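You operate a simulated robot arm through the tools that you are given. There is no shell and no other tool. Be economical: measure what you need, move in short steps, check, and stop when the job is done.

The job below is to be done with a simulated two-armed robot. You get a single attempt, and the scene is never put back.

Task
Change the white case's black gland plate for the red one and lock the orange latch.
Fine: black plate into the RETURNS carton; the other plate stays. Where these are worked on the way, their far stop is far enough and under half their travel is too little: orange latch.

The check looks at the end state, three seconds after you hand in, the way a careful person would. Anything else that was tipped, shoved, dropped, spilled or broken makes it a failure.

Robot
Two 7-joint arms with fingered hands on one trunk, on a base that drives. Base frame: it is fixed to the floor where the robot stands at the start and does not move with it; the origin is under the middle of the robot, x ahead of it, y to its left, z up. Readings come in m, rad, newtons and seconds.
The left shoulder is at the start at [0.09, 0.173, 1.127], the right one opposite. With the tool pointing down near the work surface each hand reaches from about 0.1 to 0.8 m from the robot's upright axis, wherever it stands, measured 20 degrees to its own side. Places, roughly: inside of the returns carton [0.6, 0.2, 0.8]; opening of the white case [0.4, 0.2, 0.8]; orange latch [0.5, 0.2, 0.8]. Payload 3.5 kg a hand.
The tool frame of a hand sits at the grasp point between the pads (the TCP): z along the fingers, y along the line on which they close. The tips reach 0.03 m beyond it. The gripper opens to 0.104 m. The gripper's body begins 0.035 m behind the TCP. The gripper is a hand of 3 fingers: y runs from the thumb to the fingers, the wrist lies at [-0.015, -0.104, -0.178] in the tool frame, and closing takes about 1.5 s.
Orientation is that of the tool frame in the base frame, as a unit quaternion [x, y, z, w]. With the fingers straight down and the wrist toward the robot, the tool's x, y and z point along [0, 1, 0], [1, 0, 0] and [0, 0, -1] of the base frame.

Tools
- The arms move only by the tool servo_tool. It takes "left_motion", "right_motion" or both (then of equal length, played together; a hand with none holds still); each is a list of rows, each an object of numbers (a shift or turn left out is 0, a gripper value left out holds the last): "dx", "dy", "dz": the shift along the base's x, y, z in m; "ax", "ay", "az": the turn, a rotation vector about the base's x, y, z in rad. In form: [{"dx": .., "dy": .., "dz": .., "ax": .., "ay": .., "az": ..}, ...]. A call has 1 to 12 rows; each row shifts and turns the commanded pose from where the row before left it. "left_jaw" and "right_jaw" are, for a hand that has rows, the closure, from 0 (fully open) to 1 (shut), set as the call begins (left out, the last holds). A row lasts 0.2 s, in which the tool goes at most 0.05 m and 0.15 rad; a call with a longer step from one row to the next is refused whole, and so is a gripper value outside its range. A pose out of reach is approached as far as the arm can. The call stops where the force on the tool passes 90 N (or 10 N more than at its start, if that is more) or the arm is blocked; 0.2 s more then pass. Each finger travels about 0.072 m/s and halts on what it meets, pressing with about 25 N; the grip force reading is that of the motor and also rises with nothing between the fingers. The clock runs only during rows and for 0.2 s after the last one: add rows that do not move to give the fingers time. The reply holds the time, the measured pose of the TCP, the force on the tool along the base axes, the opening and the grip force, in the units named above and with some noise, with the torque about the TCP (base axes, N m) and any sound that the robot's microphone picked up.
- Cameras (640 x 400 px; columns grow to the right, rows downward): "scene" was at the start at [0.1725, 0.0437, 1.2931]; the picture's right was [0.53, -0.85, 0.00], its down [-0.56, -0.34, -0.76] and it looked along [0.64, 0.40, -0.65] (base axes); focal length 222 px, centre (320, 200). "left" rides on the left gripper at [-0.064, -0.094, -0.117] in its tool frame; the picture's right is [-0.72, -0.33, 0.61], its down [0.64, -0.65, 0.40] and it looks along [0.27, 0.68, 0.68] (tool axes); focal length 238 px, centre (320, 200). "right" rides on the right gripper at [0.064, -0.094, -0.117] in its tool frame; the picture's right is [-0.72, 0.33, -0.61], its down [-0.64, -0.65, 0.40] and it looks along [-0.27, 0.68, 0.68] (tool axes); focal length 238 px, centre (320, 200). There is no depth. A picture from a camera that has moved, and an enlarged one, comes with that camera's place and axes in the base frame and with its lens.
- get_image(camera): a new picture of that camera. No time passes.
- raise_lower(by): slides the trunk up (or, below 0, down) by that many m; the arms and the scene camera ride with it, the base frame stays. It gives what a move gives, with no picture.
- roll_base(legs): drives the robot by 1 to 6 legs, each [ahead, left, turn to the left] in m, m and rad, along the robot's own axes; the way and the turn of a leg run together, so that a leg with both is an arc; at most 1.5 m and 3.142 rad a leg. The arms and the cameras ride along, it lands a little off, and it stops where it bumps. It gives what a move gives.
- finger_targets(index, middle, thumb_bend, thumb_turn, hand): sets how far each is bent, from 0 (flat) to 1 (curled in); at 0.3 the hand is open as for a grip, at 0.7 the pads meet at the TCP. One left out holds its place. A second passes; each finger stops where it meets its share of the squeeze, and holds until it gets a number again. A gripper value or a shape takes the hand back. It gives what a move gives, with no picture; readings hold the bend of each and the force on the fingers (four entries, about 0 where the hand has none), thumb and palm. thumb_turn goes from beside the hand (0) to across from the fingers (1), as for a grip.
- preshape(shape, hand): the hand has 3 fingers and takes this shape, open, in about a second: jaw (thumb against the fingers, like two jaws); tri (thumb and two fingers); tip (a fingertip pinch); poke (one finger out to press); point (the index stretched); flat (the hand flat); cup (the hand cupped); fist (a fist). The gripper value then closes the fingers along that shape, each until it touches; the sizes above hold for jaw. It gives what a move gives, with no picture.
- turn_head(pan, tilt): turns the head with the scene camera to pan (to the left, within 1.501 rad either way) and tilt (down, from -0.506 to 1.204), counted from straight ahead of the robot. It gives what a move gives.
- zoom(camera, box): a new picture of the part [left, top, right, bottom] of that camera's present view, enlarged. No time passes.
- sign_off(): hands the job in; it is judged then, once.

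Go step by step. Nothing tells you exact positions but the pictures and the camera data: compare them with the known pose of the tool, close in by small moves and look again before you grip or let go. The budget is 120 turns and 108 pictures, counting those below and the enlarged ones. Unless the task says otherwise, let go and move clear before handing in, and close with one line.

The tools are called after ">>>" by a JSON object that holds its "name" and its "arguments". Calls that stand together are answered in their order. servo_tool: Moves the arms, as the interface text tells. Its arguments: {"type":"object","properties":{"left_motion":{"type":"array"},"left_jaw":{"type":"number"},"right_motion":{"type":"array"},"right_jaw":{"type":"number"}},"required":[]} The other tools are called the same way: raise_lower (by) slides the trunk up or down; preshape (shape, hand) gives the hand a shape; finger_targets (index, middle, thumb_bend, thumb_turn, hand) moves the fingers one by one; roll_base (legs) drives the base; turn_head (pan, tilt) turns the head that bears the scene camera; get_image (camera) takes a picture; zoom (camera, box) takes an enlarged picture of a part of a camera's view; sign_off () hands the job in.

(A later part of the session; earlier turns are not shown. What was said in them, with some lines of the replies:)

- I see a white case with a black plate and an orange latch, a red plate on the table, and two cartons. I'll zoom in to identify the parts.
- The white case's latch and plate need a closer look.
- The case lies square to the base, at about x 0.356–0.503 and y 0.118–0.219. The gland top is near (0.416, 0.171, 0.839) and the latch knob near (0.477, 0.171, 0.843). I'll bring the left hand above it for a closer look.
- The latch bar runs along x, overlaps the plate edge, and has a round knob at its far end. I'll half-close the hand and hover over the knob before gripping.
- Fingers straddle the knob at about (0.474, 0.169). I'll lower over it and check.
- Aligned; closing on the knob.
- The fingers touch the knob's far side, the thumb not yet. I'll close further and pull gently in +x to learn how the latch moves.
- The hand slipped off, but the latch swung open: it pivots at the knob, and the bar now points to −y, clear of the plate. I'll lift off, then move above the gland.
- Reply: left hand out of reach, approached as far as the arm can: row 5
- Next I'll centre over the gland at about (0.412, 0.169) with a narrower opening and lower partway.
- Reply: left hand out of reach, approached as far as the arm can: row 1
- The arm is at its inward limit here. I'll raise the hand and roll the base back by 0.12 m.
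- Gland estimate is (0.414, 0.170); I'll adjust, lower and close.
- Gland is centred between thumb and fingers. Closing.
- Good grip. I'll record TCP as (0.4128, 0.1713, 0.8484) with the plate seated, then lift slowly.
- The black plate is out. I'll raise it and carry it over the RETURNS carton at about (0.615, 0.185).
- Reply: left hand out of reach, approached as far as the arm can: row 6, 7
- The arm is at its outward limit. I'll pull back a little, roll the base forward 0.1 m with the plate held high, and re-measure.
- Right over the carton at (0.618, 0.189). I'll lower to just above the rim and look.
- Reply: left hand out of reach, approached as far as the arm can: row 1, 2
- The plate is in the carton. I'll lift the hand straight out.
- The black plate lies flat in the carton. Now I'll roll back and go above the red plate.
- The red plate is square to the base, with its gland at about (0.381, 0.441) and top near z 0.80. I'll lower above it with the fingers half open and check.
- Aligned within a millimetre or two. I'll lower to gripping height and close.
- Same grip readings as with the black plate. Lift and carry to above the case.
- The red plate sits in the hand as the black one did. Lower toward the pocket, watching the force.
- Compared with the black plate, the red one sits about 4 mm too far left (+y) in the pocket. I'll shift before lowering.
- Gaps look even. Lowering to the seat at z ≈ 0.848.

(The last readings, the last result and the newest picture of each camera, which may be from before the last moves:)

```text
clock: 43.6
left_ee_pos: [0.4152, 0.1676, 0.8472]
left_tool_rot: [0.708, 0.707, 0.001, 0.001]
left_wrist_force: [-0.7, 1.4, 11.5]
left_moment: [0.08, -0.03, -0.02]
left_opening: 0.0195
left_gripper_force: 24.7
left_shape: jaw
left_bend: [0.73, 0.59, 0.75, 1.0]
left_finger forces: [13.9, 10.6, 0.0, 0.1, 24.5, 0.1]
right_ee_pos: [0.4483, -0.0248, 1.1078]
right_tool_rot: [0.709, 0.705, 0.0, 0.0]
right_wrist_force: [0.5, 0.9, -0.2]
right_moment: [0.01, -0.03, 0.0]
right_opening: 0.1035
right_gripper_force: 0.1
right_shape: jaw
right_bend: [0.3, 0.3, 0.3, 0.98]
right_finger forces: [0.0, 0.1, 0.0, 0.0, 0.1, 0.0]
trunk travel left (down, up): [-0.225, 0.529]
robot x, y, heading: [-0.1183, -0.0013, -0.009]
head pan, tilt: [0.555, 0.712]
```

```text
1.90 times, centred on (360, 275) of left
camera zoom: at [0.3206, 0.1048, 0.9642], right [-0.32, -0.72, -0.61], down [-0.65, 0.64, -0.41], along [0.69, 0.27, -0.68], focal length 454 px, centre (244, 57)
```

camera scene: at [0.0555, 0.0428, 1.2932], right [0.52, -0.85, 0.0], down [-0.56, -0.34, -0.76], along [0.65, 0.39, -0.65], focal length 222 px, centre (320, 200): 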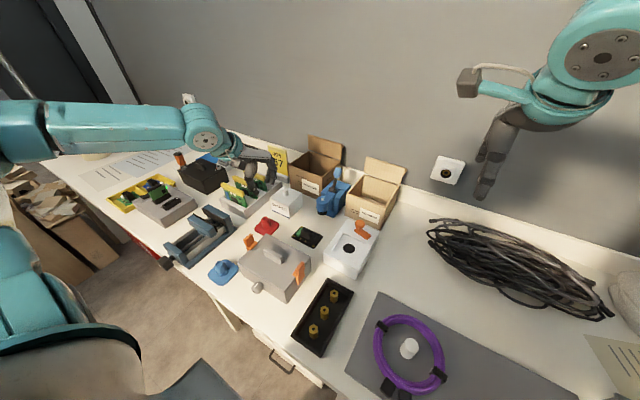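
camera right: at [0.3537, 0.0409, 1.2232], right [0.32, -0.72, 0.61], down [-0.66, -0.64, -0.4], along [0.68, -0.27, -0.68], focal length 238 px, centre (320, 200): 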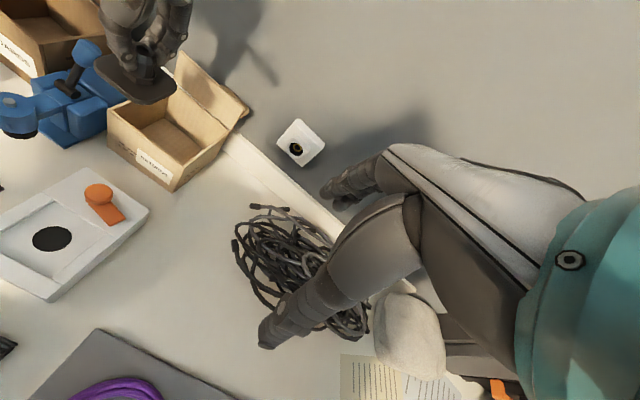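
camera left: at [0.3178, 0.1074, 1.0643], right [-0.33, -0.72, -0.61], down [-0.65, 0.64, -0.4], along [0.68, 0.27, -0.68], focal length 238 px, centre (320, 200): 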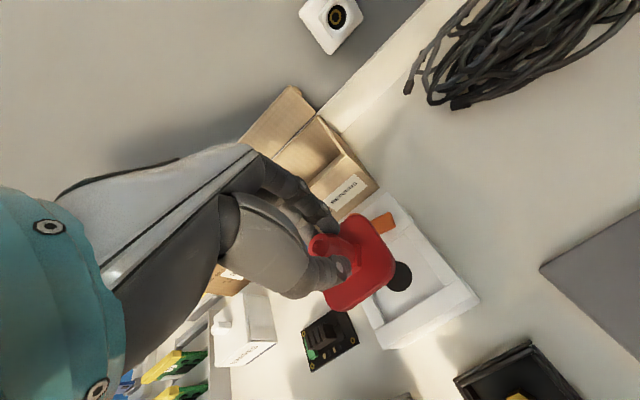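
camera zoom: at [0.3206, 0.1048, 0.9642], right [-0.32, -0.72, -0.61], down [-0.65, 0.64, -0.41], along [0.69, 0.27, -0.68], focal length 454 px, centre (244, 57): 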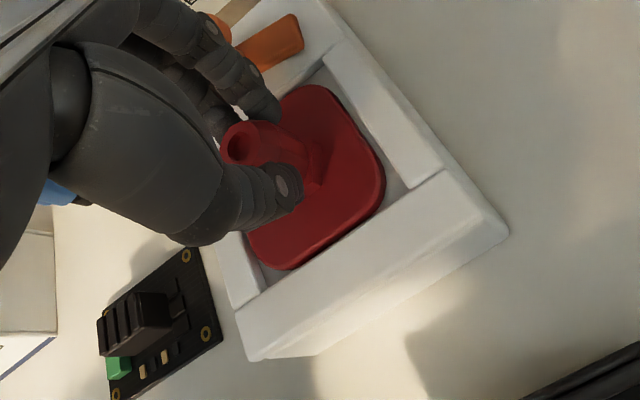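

Seated: 11 N contact at the same height as the black plate had. I'll release and lift away.

>>> {"name": "servo_tool", "arguments": {"left_motion": [{"dz": 0.001}, {}, {}, {}, {}], "left_jaw": 0.48}}

>>> {"name": "servo_tool", "arguments": {"left_motion": [{"dz": 0.02}, {"dz": 0.03}, {"dz": 0.04}, {"dz": 0.03}, {}]}}

>>> {"name": "zoom", "arguments": {"camera": "left", "box": [300, 170, 500, 380]}}

>>> {"name": "zoom", "arguments": {"camera": "scene", "box": [310, 200, 390, 280]}}

```text
clock: 44.9
left_ee_pos: [0.415, 0.1678, 0.8463]
left_tool_rot: [0.707, 0.707, 0.0, 0.0]
left_wrist_force: [-2.4, 0.4, -0.8]
left_moment: [0.02, 0.03, 0.08]
left_opening: 0.0528
left_gripper_force: 0.0
left_shape: jaw
left_bend: [0.74, 0.45, 0.69, 1.0]
left_finger forces: [0.1, 2.5, 0.0, 0.1, 0.0, 0.0]
right_ee_pos: [0.4493, -0.0254, 1.1078]
right_tool_rot: [0.71, 0.704, 0.0, 0.0]
right_wrist_force: [-0.2, -0.6, -0.4]
right_moment: [-0.01, -0.03, 0.0]
right_opening: 0.1034
right_gripper_force: 0.1
right_shape: jaw
right_bend: [0.3, 0.3, 0.3, 0.98]
right_finger forces: [0.0, 0.0, 0.0, 0.0, 0.1, 0.0]
trunk travel left (down, up): [-0.225, 0.529]
robot x, y, heading: [-0.1183, -0.0017, -0.006]
head pan, tilt: [0.555, 0.712]
```

```text
clock: 46.0
left_ee_pos: [0.4147, 0.168, 0.9665]
left_tool_rot: [0.707, 0.707, 0.0, 0.0]
left_wrist_force: [0.6, 0.2, 0.3]
left_moment: [0.0, -0.02, -0.04]
left_opening: 0.0537
left_gripper_force: 0.0
left_shape: jaw
left_bend: [0.74, 0.44, 0.69, 1.0]
left_finger forces: [0.1, 0.0, 0.1, 0.1, 0.0, 0.0]
right_ee_pos: [0.4489, -0.0261, 1.1062]
right_tool_rot: [0.709, 0.705, 0.0, 0.0]
right_wrist_force: [0.0, 0.1, -0.2]
right_moment: [0.01, 0.0, 0.01]
right_opening: 0.1035
right_gripper_force: 0.2
right_shape: jaw
right_bend: [0.3, 0.3, 0.3, 0.98]
right_finger forces: [0.0, 0.0, 0.1, 0.0, 0.0, 0.0]
trunk travel left (down, up): [-0.225, 0.529]
robot x, y, heading: [-0.1133, 0.0003, -0.007]
head pan, tilt: [0.555, 0.712]
```

```text
1.90 times, centred on (400, 275) of left
camera zoom: at [0.3204, 0.1061, 1.0834], right [-0.33, -0.72, -0.61], down [-0.65, 0.64, -0.4], along [0.68, 0.27, -0.68], focal length 454 px, centre (168, 57)
```

zoom: 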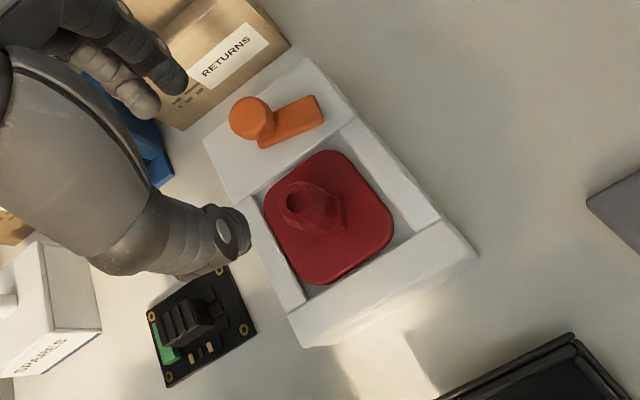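

```text
5.00 times, centred on (350, 240) of scene
camera zoom: at [0.0558, 0.043, 1.293], right [0.52, -0.85, 0.0], down [-0.56, -0.34, -0.76], along [0.65, 0.39, -0.65], focal length 1110 px, centre (170, 0)
```

zoom: 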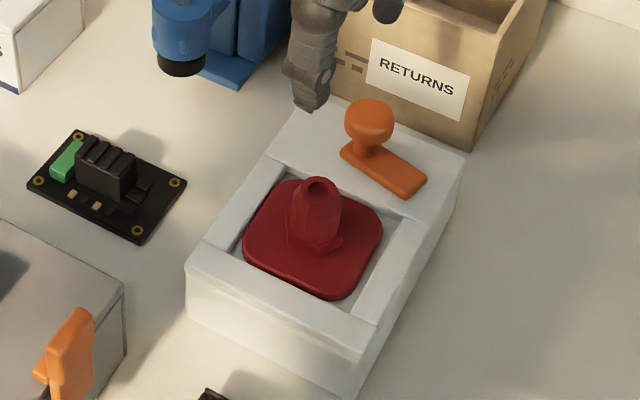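

The red plate is seated. The latch bar points to −y, so I'll swing it back by hooking the two fingers behind it (+x side) and sweeping toward −x, then +y.

>>> {"name": "servo_tool", "arguments": {"left_motion": [{"dx": 0.022, "dy": -0.027}, {"dx": 0.023, "dy": -0.027}, {"dz": -0.04}, {"dz": -0.03}, {}]}}

>>> {"name": "zoom", "arguments": {"camera": "left", "box": [240, 150, 460, 380]}}

>>> {"name": "zoom", "arguments": {"camera": "scene", "box": [310, 190, 400, 280]}}

```text
clock: 47.2
left_ee_pos: [0.453, 0.1284, 0.898]
left_tool_rot: [0.708, 0.706, 0.0, 0.0]
left_wrist_force: [-0.5, -0.1, -1.6]
left_moment: [0.04, 0.02, 0.01]
left_opening: 0.0536
left_gripper_force: 0.0
left_shape: jaw
left_bend: [0.74, 0.44, 0.69, 1.0]
left_finger forces: [0.1, 0.0, 0.0, 0.1, 0.0, 0.0]
left hand out of reach, approached as far as the arm can: row 3, 4
right_ee_pos: [0.4489, -0.025, 1.107]
right_tool_rot: [0.71, 0.704, 0.0, 0.0]
right_wrist_force: [0.1, -0.3, 0.6]
right_moment: [-0.02, 0.0, -0.02]
right_opening: 0.1036
right_gripper_force: 0.0
right_shape: jaw
right_bend: [0.3, 0.3, 0.3, 0.98]
right_finger forces: [0.0, 0.0, 0.1, 0.0, 0.1, 0.1]
trunk travel left (down, up): [-0.225, 0.529]
robot x, y, heading: [-0.1177, 0.0004, -0.008]
head pan, tilt: [0.555, 0.712]
```

```text
1.74 times, centred on (350, 265) of left
camera zoom: at [0.3594, 0.0663, 1.0154], right [-0.33, -0.72, -0.61], down [-0.65, 0.64, -0.41], along [0.68, 0.27, -0.68], focal length 414 px, centre (268, 87)
```

zoom: 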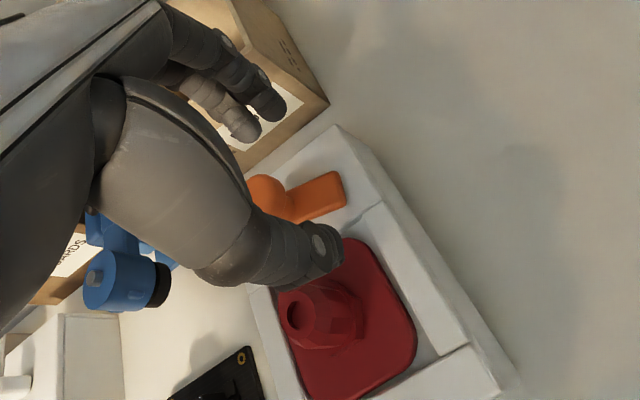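

```text
4.44 times, centred on (355, 235) of scene
camera zoom: at [0.0554, 0.0429, 1.2932], right [0.52, -0.85, 0.0], down [-0.56, -0.34, -0.76], along [0.65, 0.39, -0.65], focal length 986 px, centre (164, 44)
```

zoom: 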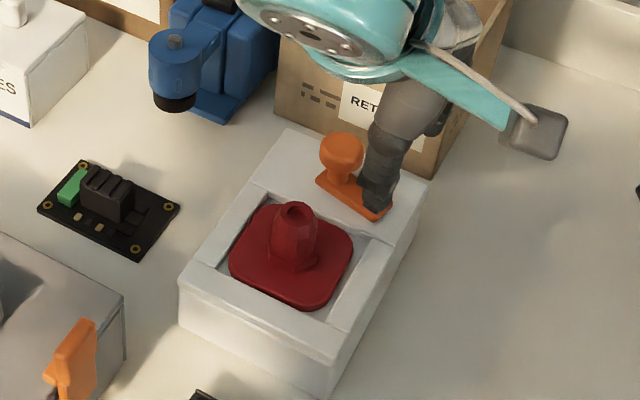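

The left arm is at its inward limit. I'll raise the hand and shift the base 0.1 m to the right.

>>> {"name": "servo_tool", "arguments": {"left_motion": [{"dz": 0.04}, {"dz": 0.02}]}}

>>> {"name": "roll_base", "arguments": {"legs": [[0, -0.1, 0]]}}

```text
clock: 47.9
left_ee_pos: [0.4541, 0.1301, 0.9579]
left_tool_rot: [0.708, 0.707, 0.0, 0.0]
left_wrist_force: [-0.2, 0.6, -0.7]
left_moment: [0.0, 0.01, 0.03]
left_opening: 0.0538
left_gripper_force: 0.1
left_shape: jaw
left_bend: [0.74, 0.44, 0.69, 1.0]
left_finger forces: [0.0, 0.0, 0.0, 0.0, 0.0, 0.1]
right_ee_pos: [0.4501, -0.0262, 1.1064]
right_tool_rot: [0.71, 0.705, 0.0, 0.001]
right_wrist_force: [0.7, 0.4, -0.8]
right_moment: [-0.01, -0.02, -0.02]
right_opening: 0.1035
right_gripper_force: 0.0
right_shape: jaw
right_bend: [0.3, 0.3, 0.3, 0.98]
right_finger forces: [0.0, 0.0, 0.0, 0.0, 0.0, 0.1]
trunk travel left (down, up): [-0.225, 0.529]
robot x, y, heading: [-0.1174, -0.0027, -0.008]
head pan, tilt: [0.555, 0.712]
```

```text
clock: 49.0
left_ee_pos: [0.454, 0.0292, 0.9585]
left_tool_rot: [0.706, 0.708, 0.001, -0.001]
left_wrist_force: [-0.9, -0.4, -0.3]
left_moment: [0.02, 0.01, 0.01]
left_opening: 0.0536
left_gripper_force: 0.1
left_shape: jaw
left_bend: [0.74, 0.44, 0.69, 1.0]
left_finger forces: [0.0, 0.0, 0.0, 0.1, 0.1, 0.0]
right_ee_pos: [0.4496, -0.127, 1.1076]
right_tool_rot: [0.709, 0.705, 0.001, -0.001]
right_wrist_force: [0.3, -0.6, 0.0]
right_moment: [0.0, -0.01, 0.02]
right_opening: 0.1034
right_gripper_force: 0.0
right_shape: jaw
right_bend: [0.3, 0.3, 0.3, 0.98]
right_finger forces: [0.0, 0.0, 0.0, 0.0, 0.1, 0.1]
trunk travel left (down, up): [-0.225, 0.529]
robot x, y, heading: [-0.1178, -0.0998, -0.004]
head pan, tilt: [0.555, 0.712]
```

>>> {"name": "servo_tool", "arguments": {"left_motion": [{"dx": 0.004, "dy": 0.04}, {"dx": 0.004, "dy": 0.044}, {"dz": -0.04}, {"dz": -0.035}, {}]}}

>>> {"name": "zoom", "arguments": {"camera": "left", "box": [240, 150, 460, 380]}}

>>> {"name": "get_image", "arguments": {"camera": "scene"}}

```text
clock: 50.2
left_ee_pos: [0.4599, 0.1133, 0.887]
left_tool_rot: [0.708, 0.706, 0.0, 0.001]
left_wrist_force: [-0.4, 0.0, 0.0]
left_moment: [0.02, 0.0, -0.03]
left_opening: 0.0537
left_gripper_force: 0.1
left_shape: jaw
left_bend: [0.74, 0.44, 0.69, 1.0]
left_finger forces: [0.0, 0.0, 0.0, 0.1, 0.0, 0.1]
right_ee_pos: [0.4496, -0.1255, 1.1073]
right_tool_rot: [0.71, 0.704, 0.001, 0.0]
right_wrist_force: [-0.1, 0.0, -0.6]
right_moment: [0.0, -0.01, -0.03]
right_opening: 0.1036
right_gripper_force: 0.1
right_shape: jaw
right_bend: [0.3, 0.3, 0.3, 0.98]
right_finger forces: [0.0, 0.1, 0.0, 0.1, 0.0, 0.0]
trunk travel left (down, up): [-0.225, 0.529]
robot x, y, heading: [-0.1195, -0.1022, -0.003]
head pan, tilt: [0.555, 0.712]
```

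```text
1.74 times, centred on (350, 265) of left
camera zoom: at [0.3653, 0.0509, 1.0033], right [-0.33, -0.72, -0.61], down [-0.65, 0.64, -0.4], along [0.68, 0.27, -0.68], focal length 414 px, centre (268, 87)
```

zoom: 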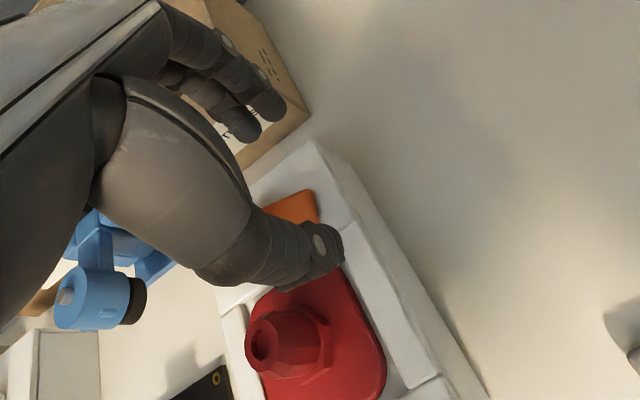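

```text
39 pictures are left
camera scene: at [0.0547, -0.0576, 1.2932], right [0.52, -0.85, 0.0], down [-0.56, -0.34, -0.76], along [0.65, 0.4, -0.65], focal length 222 px, centre (320, 200)
```

scene: 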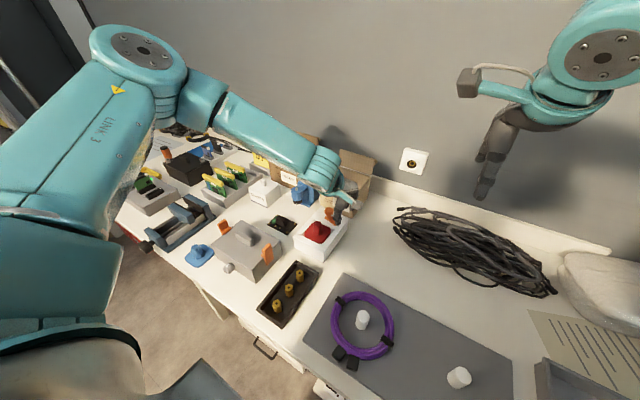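

The bar tip is at about (0.470, 0.130), and the fingers will pass behind it. I'll shift +y 1 cm and descend carefully.

>>> {"name": "servo_tool", "arguments": {"left_motion": [{"dx": 0.003, "dy": 0.009}, {"dz": -0.015}, {"dz": -0.015}, {"dz": -0.006}, {}]}}

>>> {"name": "zoom", "arguments": {"camera": "left", "box": [240, 150, 400, 310]}}

>>> {"name": "zoom", "arguments": {"camera": "scene", "box": [290, 180, 380, 270]}}

```text
clock: 51.4
left_ee_pos: [0.4649, 0.1214, 0.8458]
left_tool_rot: [0.708, 0.707, 0.0, 0.0]
left_wrist_force: [1.2, -0.3, -0.4]
left_moment: [-0.02, -0.01, -0.02]
left_opening: 0.0539
left_gripper_force: 0.2
left_shape: jaw
left_bend: [0.74, 0.44, 0.69, 1.0]
left_finger forces: [0.0, 0.0, 0.1, 0.0, 0.0, 0.0]
right_ee_pos: [0.449, -0.1257, 1.1074]
right_tool_rot: [0.709, 0.705, 0.0, 0.0]
right_wrist_force: [-0.2, -0.4, 0.8]
right_moment: [0.03, 0.01, -0.03]
right_opening: 0.1034
right_gripper_force: 0.0
right_shape: jaw
right_bend: [0.3, 0.3, 0.3, 0.98]
right_finger forces: [0.1, 0.0, 0.0, 0.1, 0.2, 0.0]
trunk travel left (down, up): [-0.225, 0.529]
robot x, y, heading: [-0.1171, -0.0984, -0.0]
head pan, tilt: [0.555, 0.712]
```

```text
2.50 times, centred on (320, 230) of left
camera zoom: at [0.3695, 0.0599, 0.9645], right [-0.33, -0.72, -0.61], down [-0.65, 0.64, -0.4], along [0.68, 0.27, -0.68], focal length 596 px, centre (320, 125)
```

zoom: 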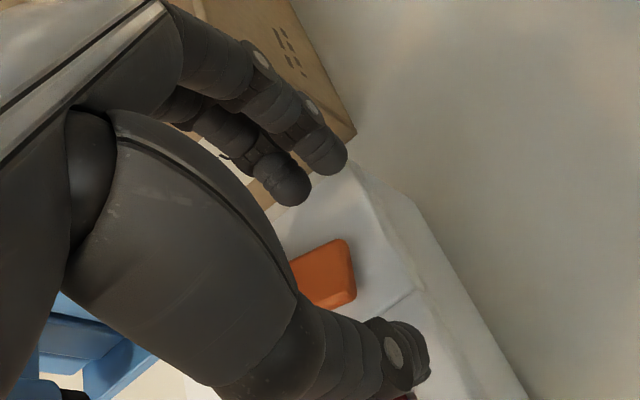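

```text
4.44 times, centred on (335, 225) of scene
camera zoom: at [0.0549, -0.0574, 1.2931], right [0.52, -0.85, 0.0], down [-0.56, -0.34, -0.76], along [0.65, 0.4, -0.65], focal length 986 px, centre (253, 89)
```

zoom: 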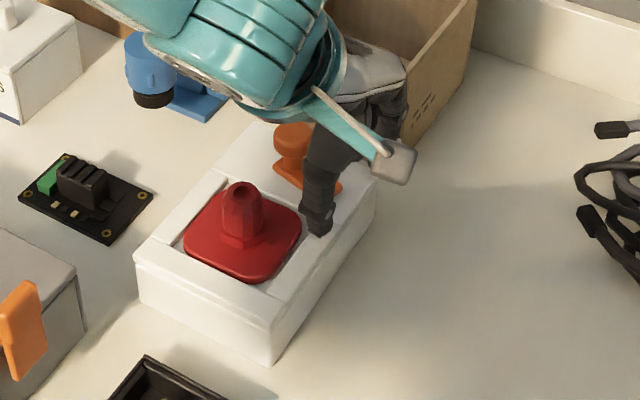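

>>> {"name": "servo_tool", "arguments": {"left_motion": [{"dz": -0.003}, {"dz": -0.003}, {"dz": -0.002}, {}]}}

>>> {"name": "zoom", "arguments": {"camera": "left", "box": [240, 150, 400, 310]}}

```text
clock: 52.4
left_ee_pos: [0.4636, 0.1236, 0.839]
left_tool_rot: [0.708, 0.706, 0.001, 0.0]
left_wrist_force: [0.4, 0.0, 0.6]
left_moment: [-0.02, 0.02, -0.03]
left_opening: 0.0537
left_gripper_force: 0.1
left_shape: jaw
left_bend: [0.74, 0.44, 0.69, 1.0]
left_finger forces: [0.1, 0.0, 0.0, 0.0, 0.0, 0.0]
right_ee_pos: [0.4486, -0.125, 1.1068]
right_tool_rot: [0.709, 0.705, 0.001, 0.0]
right_wrist_force: [0.3, 0.7, -0.6]
right_moment: [0.0, 0.01, 0.03]
right_opening: 0.1038
right_gripper_force: 0.1
right_shape: jaw
right_bend: [0.3, 0.3, 0.3, 0.98]
right_finger forces: [0.0, 0.1, 0.0, 0.1, 0.1, 0.1]
trunk travel left (down, up): [-0.225, 0.529]
robot x, y, heading: [-0.1158, -0.0982, -0.01]
head pan, tilt: [0.555, 0.712]
```

```text
2.50 times, centred on (320, 230) of left
camera zoom: at [0.3707, 0.0605, 0.9568], right [-0.33, -0.72, -0.61], down [-0.65, 0.64, -0.4], along [0.68, 0.27, -0.68], focal length 596 px, centre (320, 125)
```

zoom: 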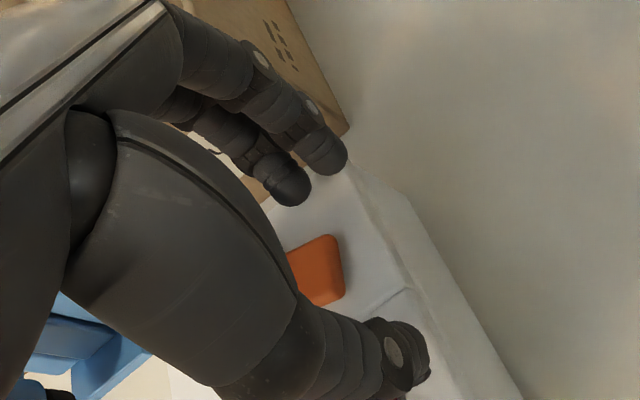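

>>> {"name": "servo_tool", "arguments": {"left_motion": [{"dz": -0.002}, {"dz": -0.002}, {"dz": -0.002}, {}]}}

```text
clock: 53.4
left_ee_pos: [0.4644, 0.1239, 0.8328]
left_tool_rot: [0.707, 0.707, -0.001, 0.0]
left_wrist_force: [-0.3, 1.0, -0.9]
left_moment: [-0.03, -0.03, -0.02]
left_opening: 0.0536
left_gripper_force: 0.1
left_shape: jaw
left_bend: [0.74, 0.44, 0.69, 1.0]
left_finger forces: [0.0, 0.0, 0.0, 0.0, 0.0, 0.0]
right_ee_pos: [0.4497, -0.1244, 1.1087]
right_tool_rot: [0.71, 0.705, 0.0, 0.0]
right_wrist_force: [0.1, -1.0, -0.1]
right_moment: [0.01, -0.01, -0.02]
right_opening: 0.1037
right_gripper_force: 0.0
right_shape: jaw
right_bend: [0.3, 0.3, 0.3, 0.98]
right_finger forces: [0.1, 0.0, 0.0, 0.0, 0.0, 0.0]
trunk travel left (down, up): [-0.225, 0.529]
robot x, y, heading: [-0.117, -0.0966, -0.005]
head pan, tilt: [0.555, 0.712]
```

>>> {"name": "servo_tool", "arguments": {"left_motion": [{"dz": -0.002}, {"dz": -0.002}, {"dz": -0.001}, {}]}}

>>> {"name": "zoom", "arguments": {"camera": "left", "box": [240, 150, 400, 310]}}

>>> {"name": "zoom", "arguments": {"camera": "scene", "box": [300, 180, 370, 250]}}

```text
clock: 54.4
left_ee_pos: [0.4653, 0.1217, 0.8297]
left_tool_rot: [0.707, 0.707, 0.002, 0.002]
left_wrist_force: [0.5, 1.5, 16.6]
left_moment: [-0.01, 0.47, 0.0]
left_opening: 0.0541
left_gripper_force: 0.1
left_shape: jaw
left_bend: [0.74, 0.44, 0.69, 1.0]
left_finger forces: [0.0, 2.6, 0.0, 0.1, 14.0, 0.0]
right_ee_pos: [0.4475, -0.1257, 1.1076]
right_tool_rot: [0.708, 0.706, 0.001, 0.001]
right_wrist_force: [-0.1, 0.7, 0.7]
right_moment: [-0.02, 0.0, -0.01]
right_opening: 0.1036
right_gripper_force: 0.1
right_shape: jaw
right_bend: [0.3, 0.3, 0.3, 0.98]
right_finger forces: [0.0, 0.1, 0.0, 0.0, 0.1, 0.0]
trunk travel left (down, up): [-0.225, 0.529]
robot x, y, heading: [-0.1193, -0.1005, -0.002]
head pan, tilt: [0.555, 0.712]
```

```text
2.50 times, centred on (320, 230) of left
camera zoom: at [0.3708, 0.0592, 0.9475], right [-0.32, -0.72, -0.61], down [-0.65, 0.64, -0.41], along [0.69, 0.27, -0.68], focal length 596 px, centre (320, 125)
```

zoom: 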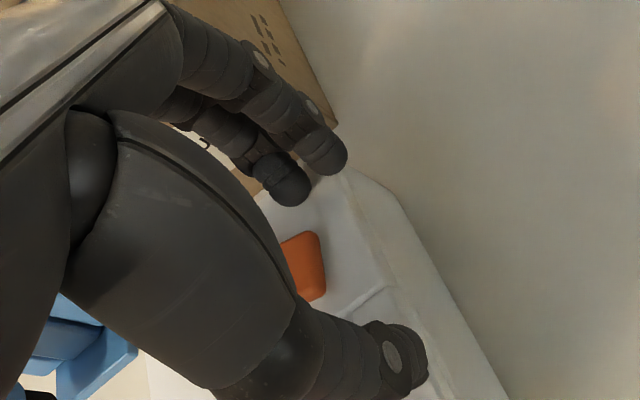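

```text
5.71 times, centred on (335, 215) of scene
camera zoom: at [0.0535, -0.0578, 1.2935], right [0.52, -0.85, 0.0], down [-0.56, -0.34, -0.76], along [0.65, 0.4, -0.65], focal length 1268 px, centre (234, 114)
```

zoom: 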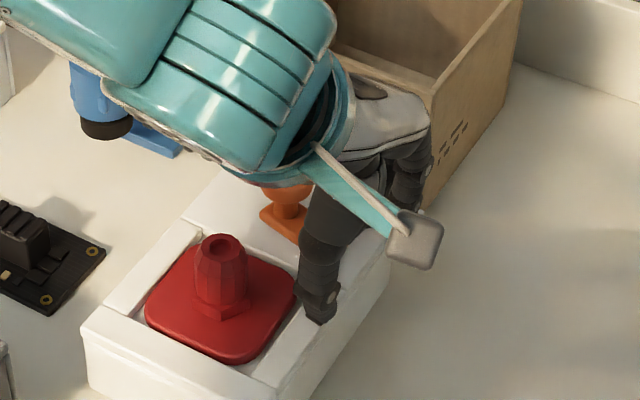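

The thumb touched the rim at z 0.829, so the case top is about 0.80. I'll raise 3 mm and sweep toward −x behind the bar.

>>> {"name": "servo_tool", "arguments": {"left_motion": [{"dz": 0.004}, {"dx": -0.005}, {"dx": -0.005}, {"dx": -0.005}, {"dx": -0.005}, {"dx": -0.005}, {}]}}

>>> {"name": "zoom", "arguments": {"camera": "left", "box": [240, 150, 440, 350]}}

```text
clock: 56.0
left_ee_pos: [0.4402, 0.1227, 0.8317]
left_tool_rot: [0.707, 0.707, 0.0, -0.001]
left_wrist_force: [0.8, 0.3, 0.7]
left_moment: [0.01, -0.06, -0.02]
left_opening: 0.0543
left_gripper_force: 0.0
left_shape: jaw
left_bend: [0.74, 0.43, 0.69, 1.0]
left_finger forces: [0.1, 1.4, 0.0, 0.1, 0.1, 0.0]
right_ee_pos: [0.4483, -0.1255, 1.1074]
right_tool_rot: [0.709, 0.706, 0.0, 0.0]
right_wrist_force: [-0.3, 0.6, -0.3]
right_moment: [0.0, -0.02, -0.01]
right_opening: 0.1034
right_gripper_force: 0.1
right_shape: jaw
right_bend: [0.3, 0.3, 0.3, 0.98]
right_finger forces: [0.0, 0.0, 0.0, 0.0, 0.0, 0.0]
trunk travel left (down, up): [-0.225, 0.529]
robot x, y, heading: [-0.1177, -0.1015, -0.006]
head pan, tilt: [0.555, 0.712]
```

```text
2.00 times, centred on (340, 250) of left
camera zoom: at [0.3455, 0.0603, 0.9485], right [-0.33, -0.72, -0.61], down [-0.65, 0.64, -0.4], along [0.68, 0.27, -0.68], focal length 477 px, centre (280, 100)
```

zoom: 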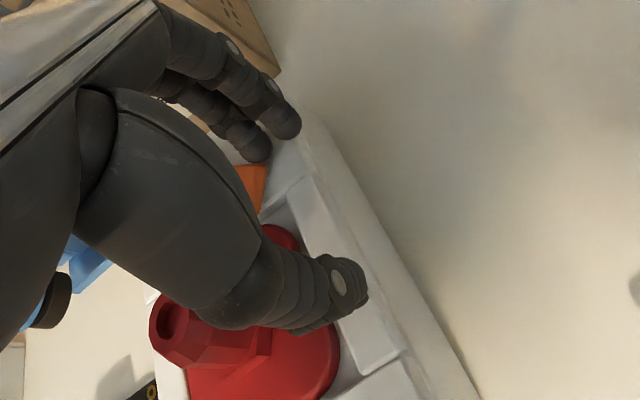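

Contact made. Continue along the arc.

>>> {"name": "servo_tool", "arguments": {"left_motion": [{"dx": -0.004}, {"dx": -0.004}, {"dx": -0.004, "dy": 0.001}, {"dx": -0.003, "dy": 0.002}, {}]}}

>>> {"name": "zoom", "arguments": {"camera": "left", "box": [240, 150, 440, 350]}}

>>> {"name": "zoom", "arguments": {"camera": "scene", "box": [300, 180, 370, 250]}}

```text
clock: 57.2
left_ee_pos: [0.4261, 0.1254, 0.8338]
left_tool_rot: [0.707, 0.707, 0.0, 0.0]
left_wrist_force: [-0.8, 0.3, -0.9]
left_moment: [-0.01, 0.0, 0.06]
left_opening: 0.0539
left_gripper_force: 0.0
left_shape: jaw
left_bend: [0.74, 0.44, 0.69, 1.0]
left_finger forces: [0.0, 0.2, 0.0, 0.0, 0.1, 0.0]
right_ee_pos: [0.4481, -0.1261, 1.1061]
right_tool_rot: [0.709, 0.705, 0.0, 0.0]
right_wrist_force: [-0.4, 0.1, -0.1]
right_moment: [0.02, -0.01, -0.01]
right_opening: 0.1036
right_gripper_force: 0.0
right_shape: jaw
right_bend: [0.3, 0.3, 0.3, 0.98]
right_finger forces: [0.0, 0.1, 0.0, 0.0, 0.1, 0.0]
trunk travel left (down, up): [-0.225, 0.529]
robot x, y, heading: [-0.1211, -0.1025, -0.006]
head pan, tilt: [0.555, 0.712]
```

```text
2.00 times, centred on (340, 250) of left
camera zoom: at [0.331, 0.0636, 0.9497], right [-0.33, -0.72, -0.61], down [-0.65, 0.64, -0.4], along [0.68, 0.27, -0.68], focal length 477 px, centre (280, 100)
```

zoom: 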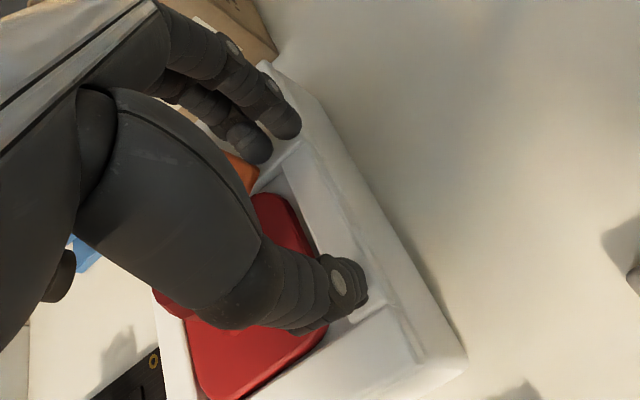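

```text
5.71 times, centred on (335, 215) of scene
camera zoom: at [0.0549, -0.0575, 1.2931], right [0.52, -0.85, 0.0], down [-0.56, -0.34, -0.76], along [0.65, 0.4, -0.65], focal length 1268 px, centre (234, 114)
```

zoom: 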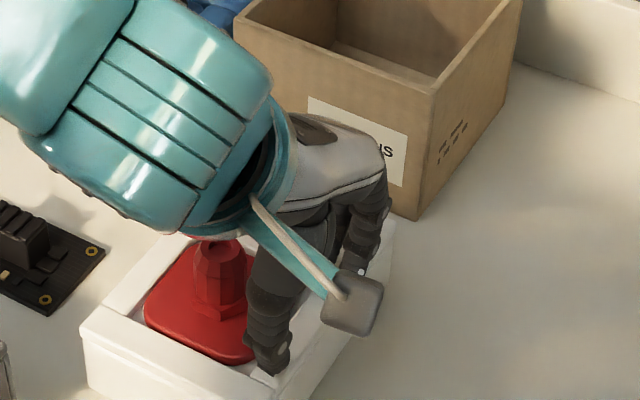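

>>> {"name": "servo_tool", "arguments": {"left_motion": [{"dx": -0.003, "dy": 0.004}, {"dx": -0.003, "dy": 0.004}, {"dx": -0.002, "dy": 0.004}, {"dy": 0.003}, {}]}}

>>> {"name": "zoom", "arguments": {"camera": "left", "box": [240, 150, 440, 350]}}

```text
clock: 58.4
left_ee_pos: [0.4167, 0.1411, 0.831]
left_tool_rot: [0.707, 0.707, 0.0, 0.0]
left_wrist_force: [-0.3, -0.4, 0.4]
left_moment: [-0.01, 0.04, -0.02]
left_opening: 0.054
left_gripper_force: 0.1
left_shape: jaw
left_bend: [0.74, 0.44, 0.69, 1.0]
left_finger forces: [0.0, 0.4, 0.0, 0.0, 0.1, 0.0]
right_ee_pos: [0.4475, -0.1251, 1.1074]
right_tool_rot: [0.709, 0.705, 0.0, 0.0]
right_wrist_force: [0.8, 0.0, -1.0]
right_moment: [0.01, 0.01, 0.03]
right_opening: 0.1036
right_gripper_force: 0.1
right_shape: jaw
right_bend: [0.3, 0.3, 0.3, 0.98]
right_finger forces: [0.1, 0.0, 0.0, 0.0, 0.0, 0.1]
trunk travel left (down, up): [-0.225, 0.529]
robot x, y, heading: [-0.1155, -0.1004, -0.009]
head pan, tilt: [0.555, 0.712]
```

```text
2.00 times, centred on (340, 250) of left
camera zoom: at [0.3224, 0.0788, 0.9492], right [-0.33, -0.72, -0.61], down [-0.65, 0.64, -0.4], along [0.68, 0.27, -0.68], focal length 477 px, centre (280, 100)
```

zoom: 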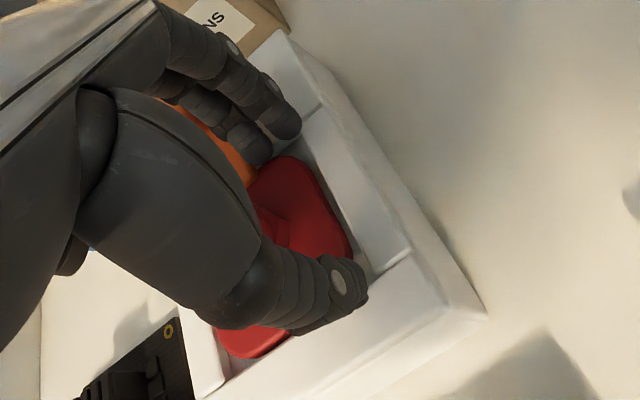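

Bar is nearly closed. Push on in +y gently to its stop.

>>> {"name": "servo_tool", "arguments": {"left_motion": [{"dx": -0.001, "dy": 0.002}, {"dy": 0.002}, {"dy": 0.002}, {}]}}

>>> {"name": "zoom", "arguments": {"camera": "left", "box": [240, 150, 440, 350]}}

```text
clock: 59.4
left_ee_pos: [0.4157, 0.146, 0.8322]
left_tool_rot: [0.709, 0.706, 0.0, -0.001]
left_wrist_force: [-2.7, -9.2, 1.3]
left_moment: [-0.06, -0.06, -0.38]
left_opening: 0.0535
left_gripper_force: 0.0
left_shape: jaw
left_bend: [0.74, 0.44, 0.69, 1.0]
left_finger forces: [0.0, 8.8, 0.0, 0.0, 0.1, 0.0]
right_ee_pos: [0.4487, -0.1264, 1.107]
right_tool_rot: [0.709, 0.705, 0.0, -0.001]
right_wrist_force: [-0.5, 0.6, -0.1]
right_moment: [0.01, -0.01, -0.01]
right_opening: 0.1036
right_gripper_force: 0.0
right_shape: jaw
right_bend: [0.3, 0.3, 0.3, 0.98]
right_finger forces: [0.1, 0.0, 0.0, 0.1, 0.1, 0.0]
trunk travel left (down, up): [-0.225, 0.529]
robot x, y, heading: [-0.1192, -0.1042, -0.008]
head pan, tilt: [0.555, 0.712]
```

```text
2.00 times, centred on (340, 250) of left
camera zoom: at [0.3213, 0.0838, 0.9497], right [-0.33, -0.72, -0.61], down [-0.65, 0.64, -0.4], along [0.68, 0.27, -0.68], focal length 477 px, centre (280, 100)
```

zoom: 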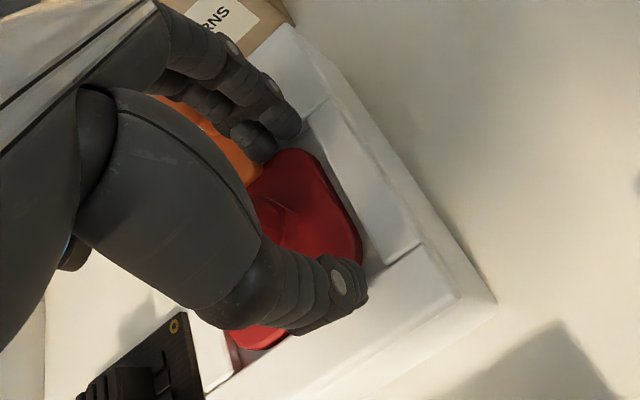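

A 9 N reaction means the stop is reached. Back off a little, lift, and inspect.

>>> {"name": "servo_tool", "arguments": {"left_motion": [{"dy": -0.005}, {"dz": 0.02}, {"dz": 0.04}, {"dz": 0.04}, {"dz": 0.04}, {"dx": -0.04, "dz": 0.02}, {"dx": -0.04}, {}]}}

>>> {"name": "zoom", "arguments": {"camera": "left", "box": [340, 170, 540, 370]}}

>>> {"name": "zoom", "arguments": {"camera": "scene", "box": [280, 170, 370, 260]}}

```text
clock: 61.2
left_ee_pos: [0.3365, 0.1426, 0.9951]
left_tool_rot: [0.707, 0.707, 0.0, 0.0]
left_wrist_force: [-0.2, 0.4, 0.2]
left_moment: [-0.04, 0.02, -0.03]
left_opening: 0.054
left_gripper_force: 0.2
left_shape: jaw
left_bend: [0.74, 0.44, 0.69, 1.0]
left_finger forces: [0.0, 0.1, 0.0, 0.0, 0.0, 0.0]
right_ee_pos: [0.4496, -0.1253, 1.1062]
right_tool_rot: [0.708, 0.706, 0.0, 0.0]
right_wrist_force: [-1.2, 0.4, -0.4]
right_moment: [0.0, 0.02, -0.04]
right_opening: 0.1034
right_gripper_force: 0.1
right_shape: jaw
right_bend: [0.3, 0.3, 0.3, 0.98]
right_finger forces: [0.0, 0.0, 0.0, 0.0, 0.0, 0.0]
trunk travel left (down, up): [-0.225, 0.529]
robot x, y, heading: [-0.1182, -0.1002, -0.005]
head pan, tilt: [0.555, 0.712]
```

```text
2.00 times, centred on (440, 270) of left
camera zoom: at [0.2422, 0.0799, 1.1112], right [-0.33, -0.72, -0.61], down [-0.65, 0.64, -0.4], along [0.68, 0.27, -0.68], focal length 477 px, centre (80, 60)
```

zoom: 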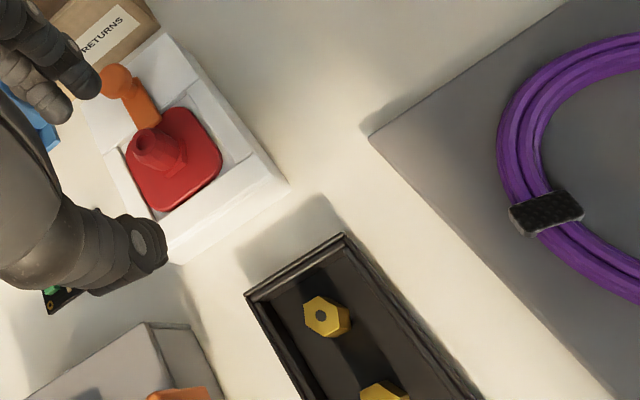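

```text
4.44 times, centred on (325, 215) of scene
camera zoom: at [0.0552, -0.0575, 1.2931], right [0.52, -0.85, 0.0], down [-0.56, -0.34, -0.76], along [0.65, 0.4, -0.65], focal length 986 px, centre (298, 133)
```

zoom: 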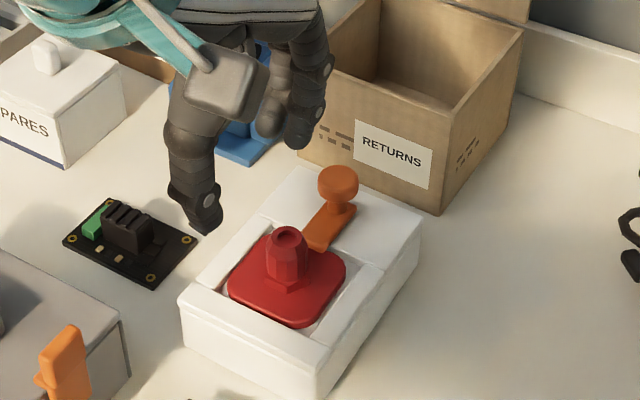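

The latch is back over the red plate's edge, as at the start. I'll move the hand clear and take a last overall look.

>>> {"name": "servo_tool", "arguments": {"left_motion": [{"dz": 0.04, "dy": 0.02}, {"dz": 0.04, "dy": 0.03}, {"dz": 0.04, "dy": 0.03}, {"dy": 0.03}, {}]}}

>>> {"name": "zoom", "arguments": {"camera": "scene", "box": [120, 120, 400, 320]}}

>>> {"name": "zoom", "arguments": {"camera": "left", "box": [300, 150, 520, 370]}}

```text
clock: 62.4
left_ee_pos: [0.3374, 0.2531, 1.112]
left_tool_rot: [0.707, 0.707, 0.0, 0.0]
left_wrist_force: [-0.6, -0.5, -0.4]
left_moment: [0.01, -0.01, -0.03]
left_opening: 0.0538
left_gripper_force: 0.0
left_shape: jaw
left_bend: [0.74, 0.44, 0.69, 1.0]
left_finger forces: [0.0, 0.1, 0.0, 0.1, 0.2, 0.0]
right_ee_pos: [0.4478, -0.1265, 1.1067]
right_tool_rot: [0.709, 0.705, 0.0, 0.0]
right_wrist_force: [0.0, 0.4, -0.5]
right_moment: [-0.01, -0.03, 0.0]
right_opening: 0.104
right_gripper_force: 0.0
right_shape: jaw
right_bend: [0.3, 0.3, 0.3, 0.98]
right_finger forces: [0.0, 0.0, 0.0, 0.0, 0.0, 0.1]
trunk travel left (down, up): [-0.225, 0.529]
robot x, y, heading: [-0.1164, -0.1011, -0.007]
head pan, tilt: [0.555, 0.712]
```

```text
2.00 times, centred on (260, 220) of scene
camera zoom: at [0.0548, -0.0579, 1.2932], right [0.52, -0.85, 0.0], down [-0.56, -0.34, -0.76], along [0.65, 0.4, -0.65], focal length 444 px, centre (440, 160)
```

zoom: 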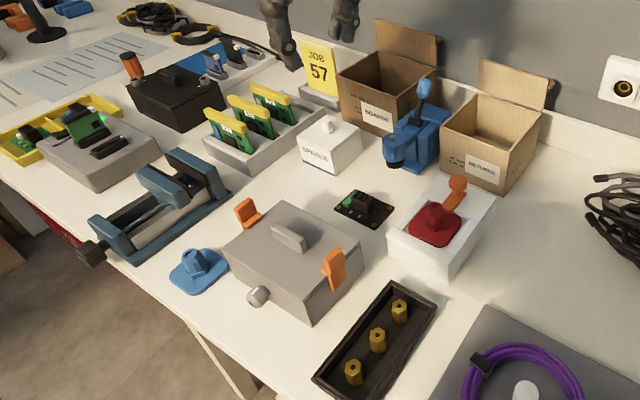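

```text
1.82 times, centred on (410, 260) of left
camera zoom: at [0.243, 0.1922, 1.23], right [-0.33, -0.72, -0.61], down [-0.65, 0.64, -0.4], along [0.68, 0.27, -0.68], focal length 433 px, centre (156, 91)
```

zoom: 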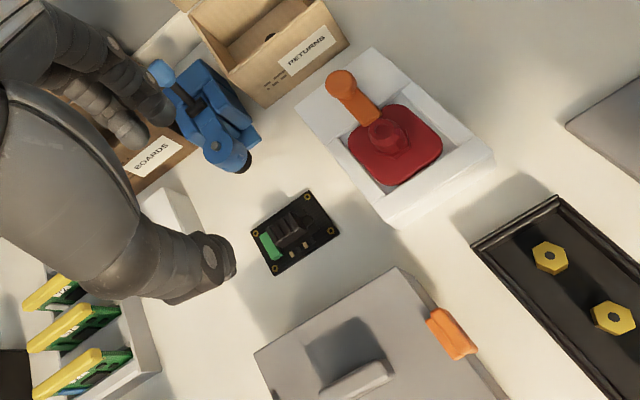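

The red plate is seated under the locked latch, the black one is in RETURNS, and the other parts look as they were. Handing in.

>>> {"name": "sign_off", "arguments": {}}

```text
The job is handed in.
```

The job is handed in: the red gland plate is seated in the white case, the orange latch is turned back to its stop over it, and the black plate is in the RETURNS carton. The blue plate stays where it was. The RETURNS carton shifted by under about 1 cm when I put the plate in. I saw no other disturbance, and both hands are clear.
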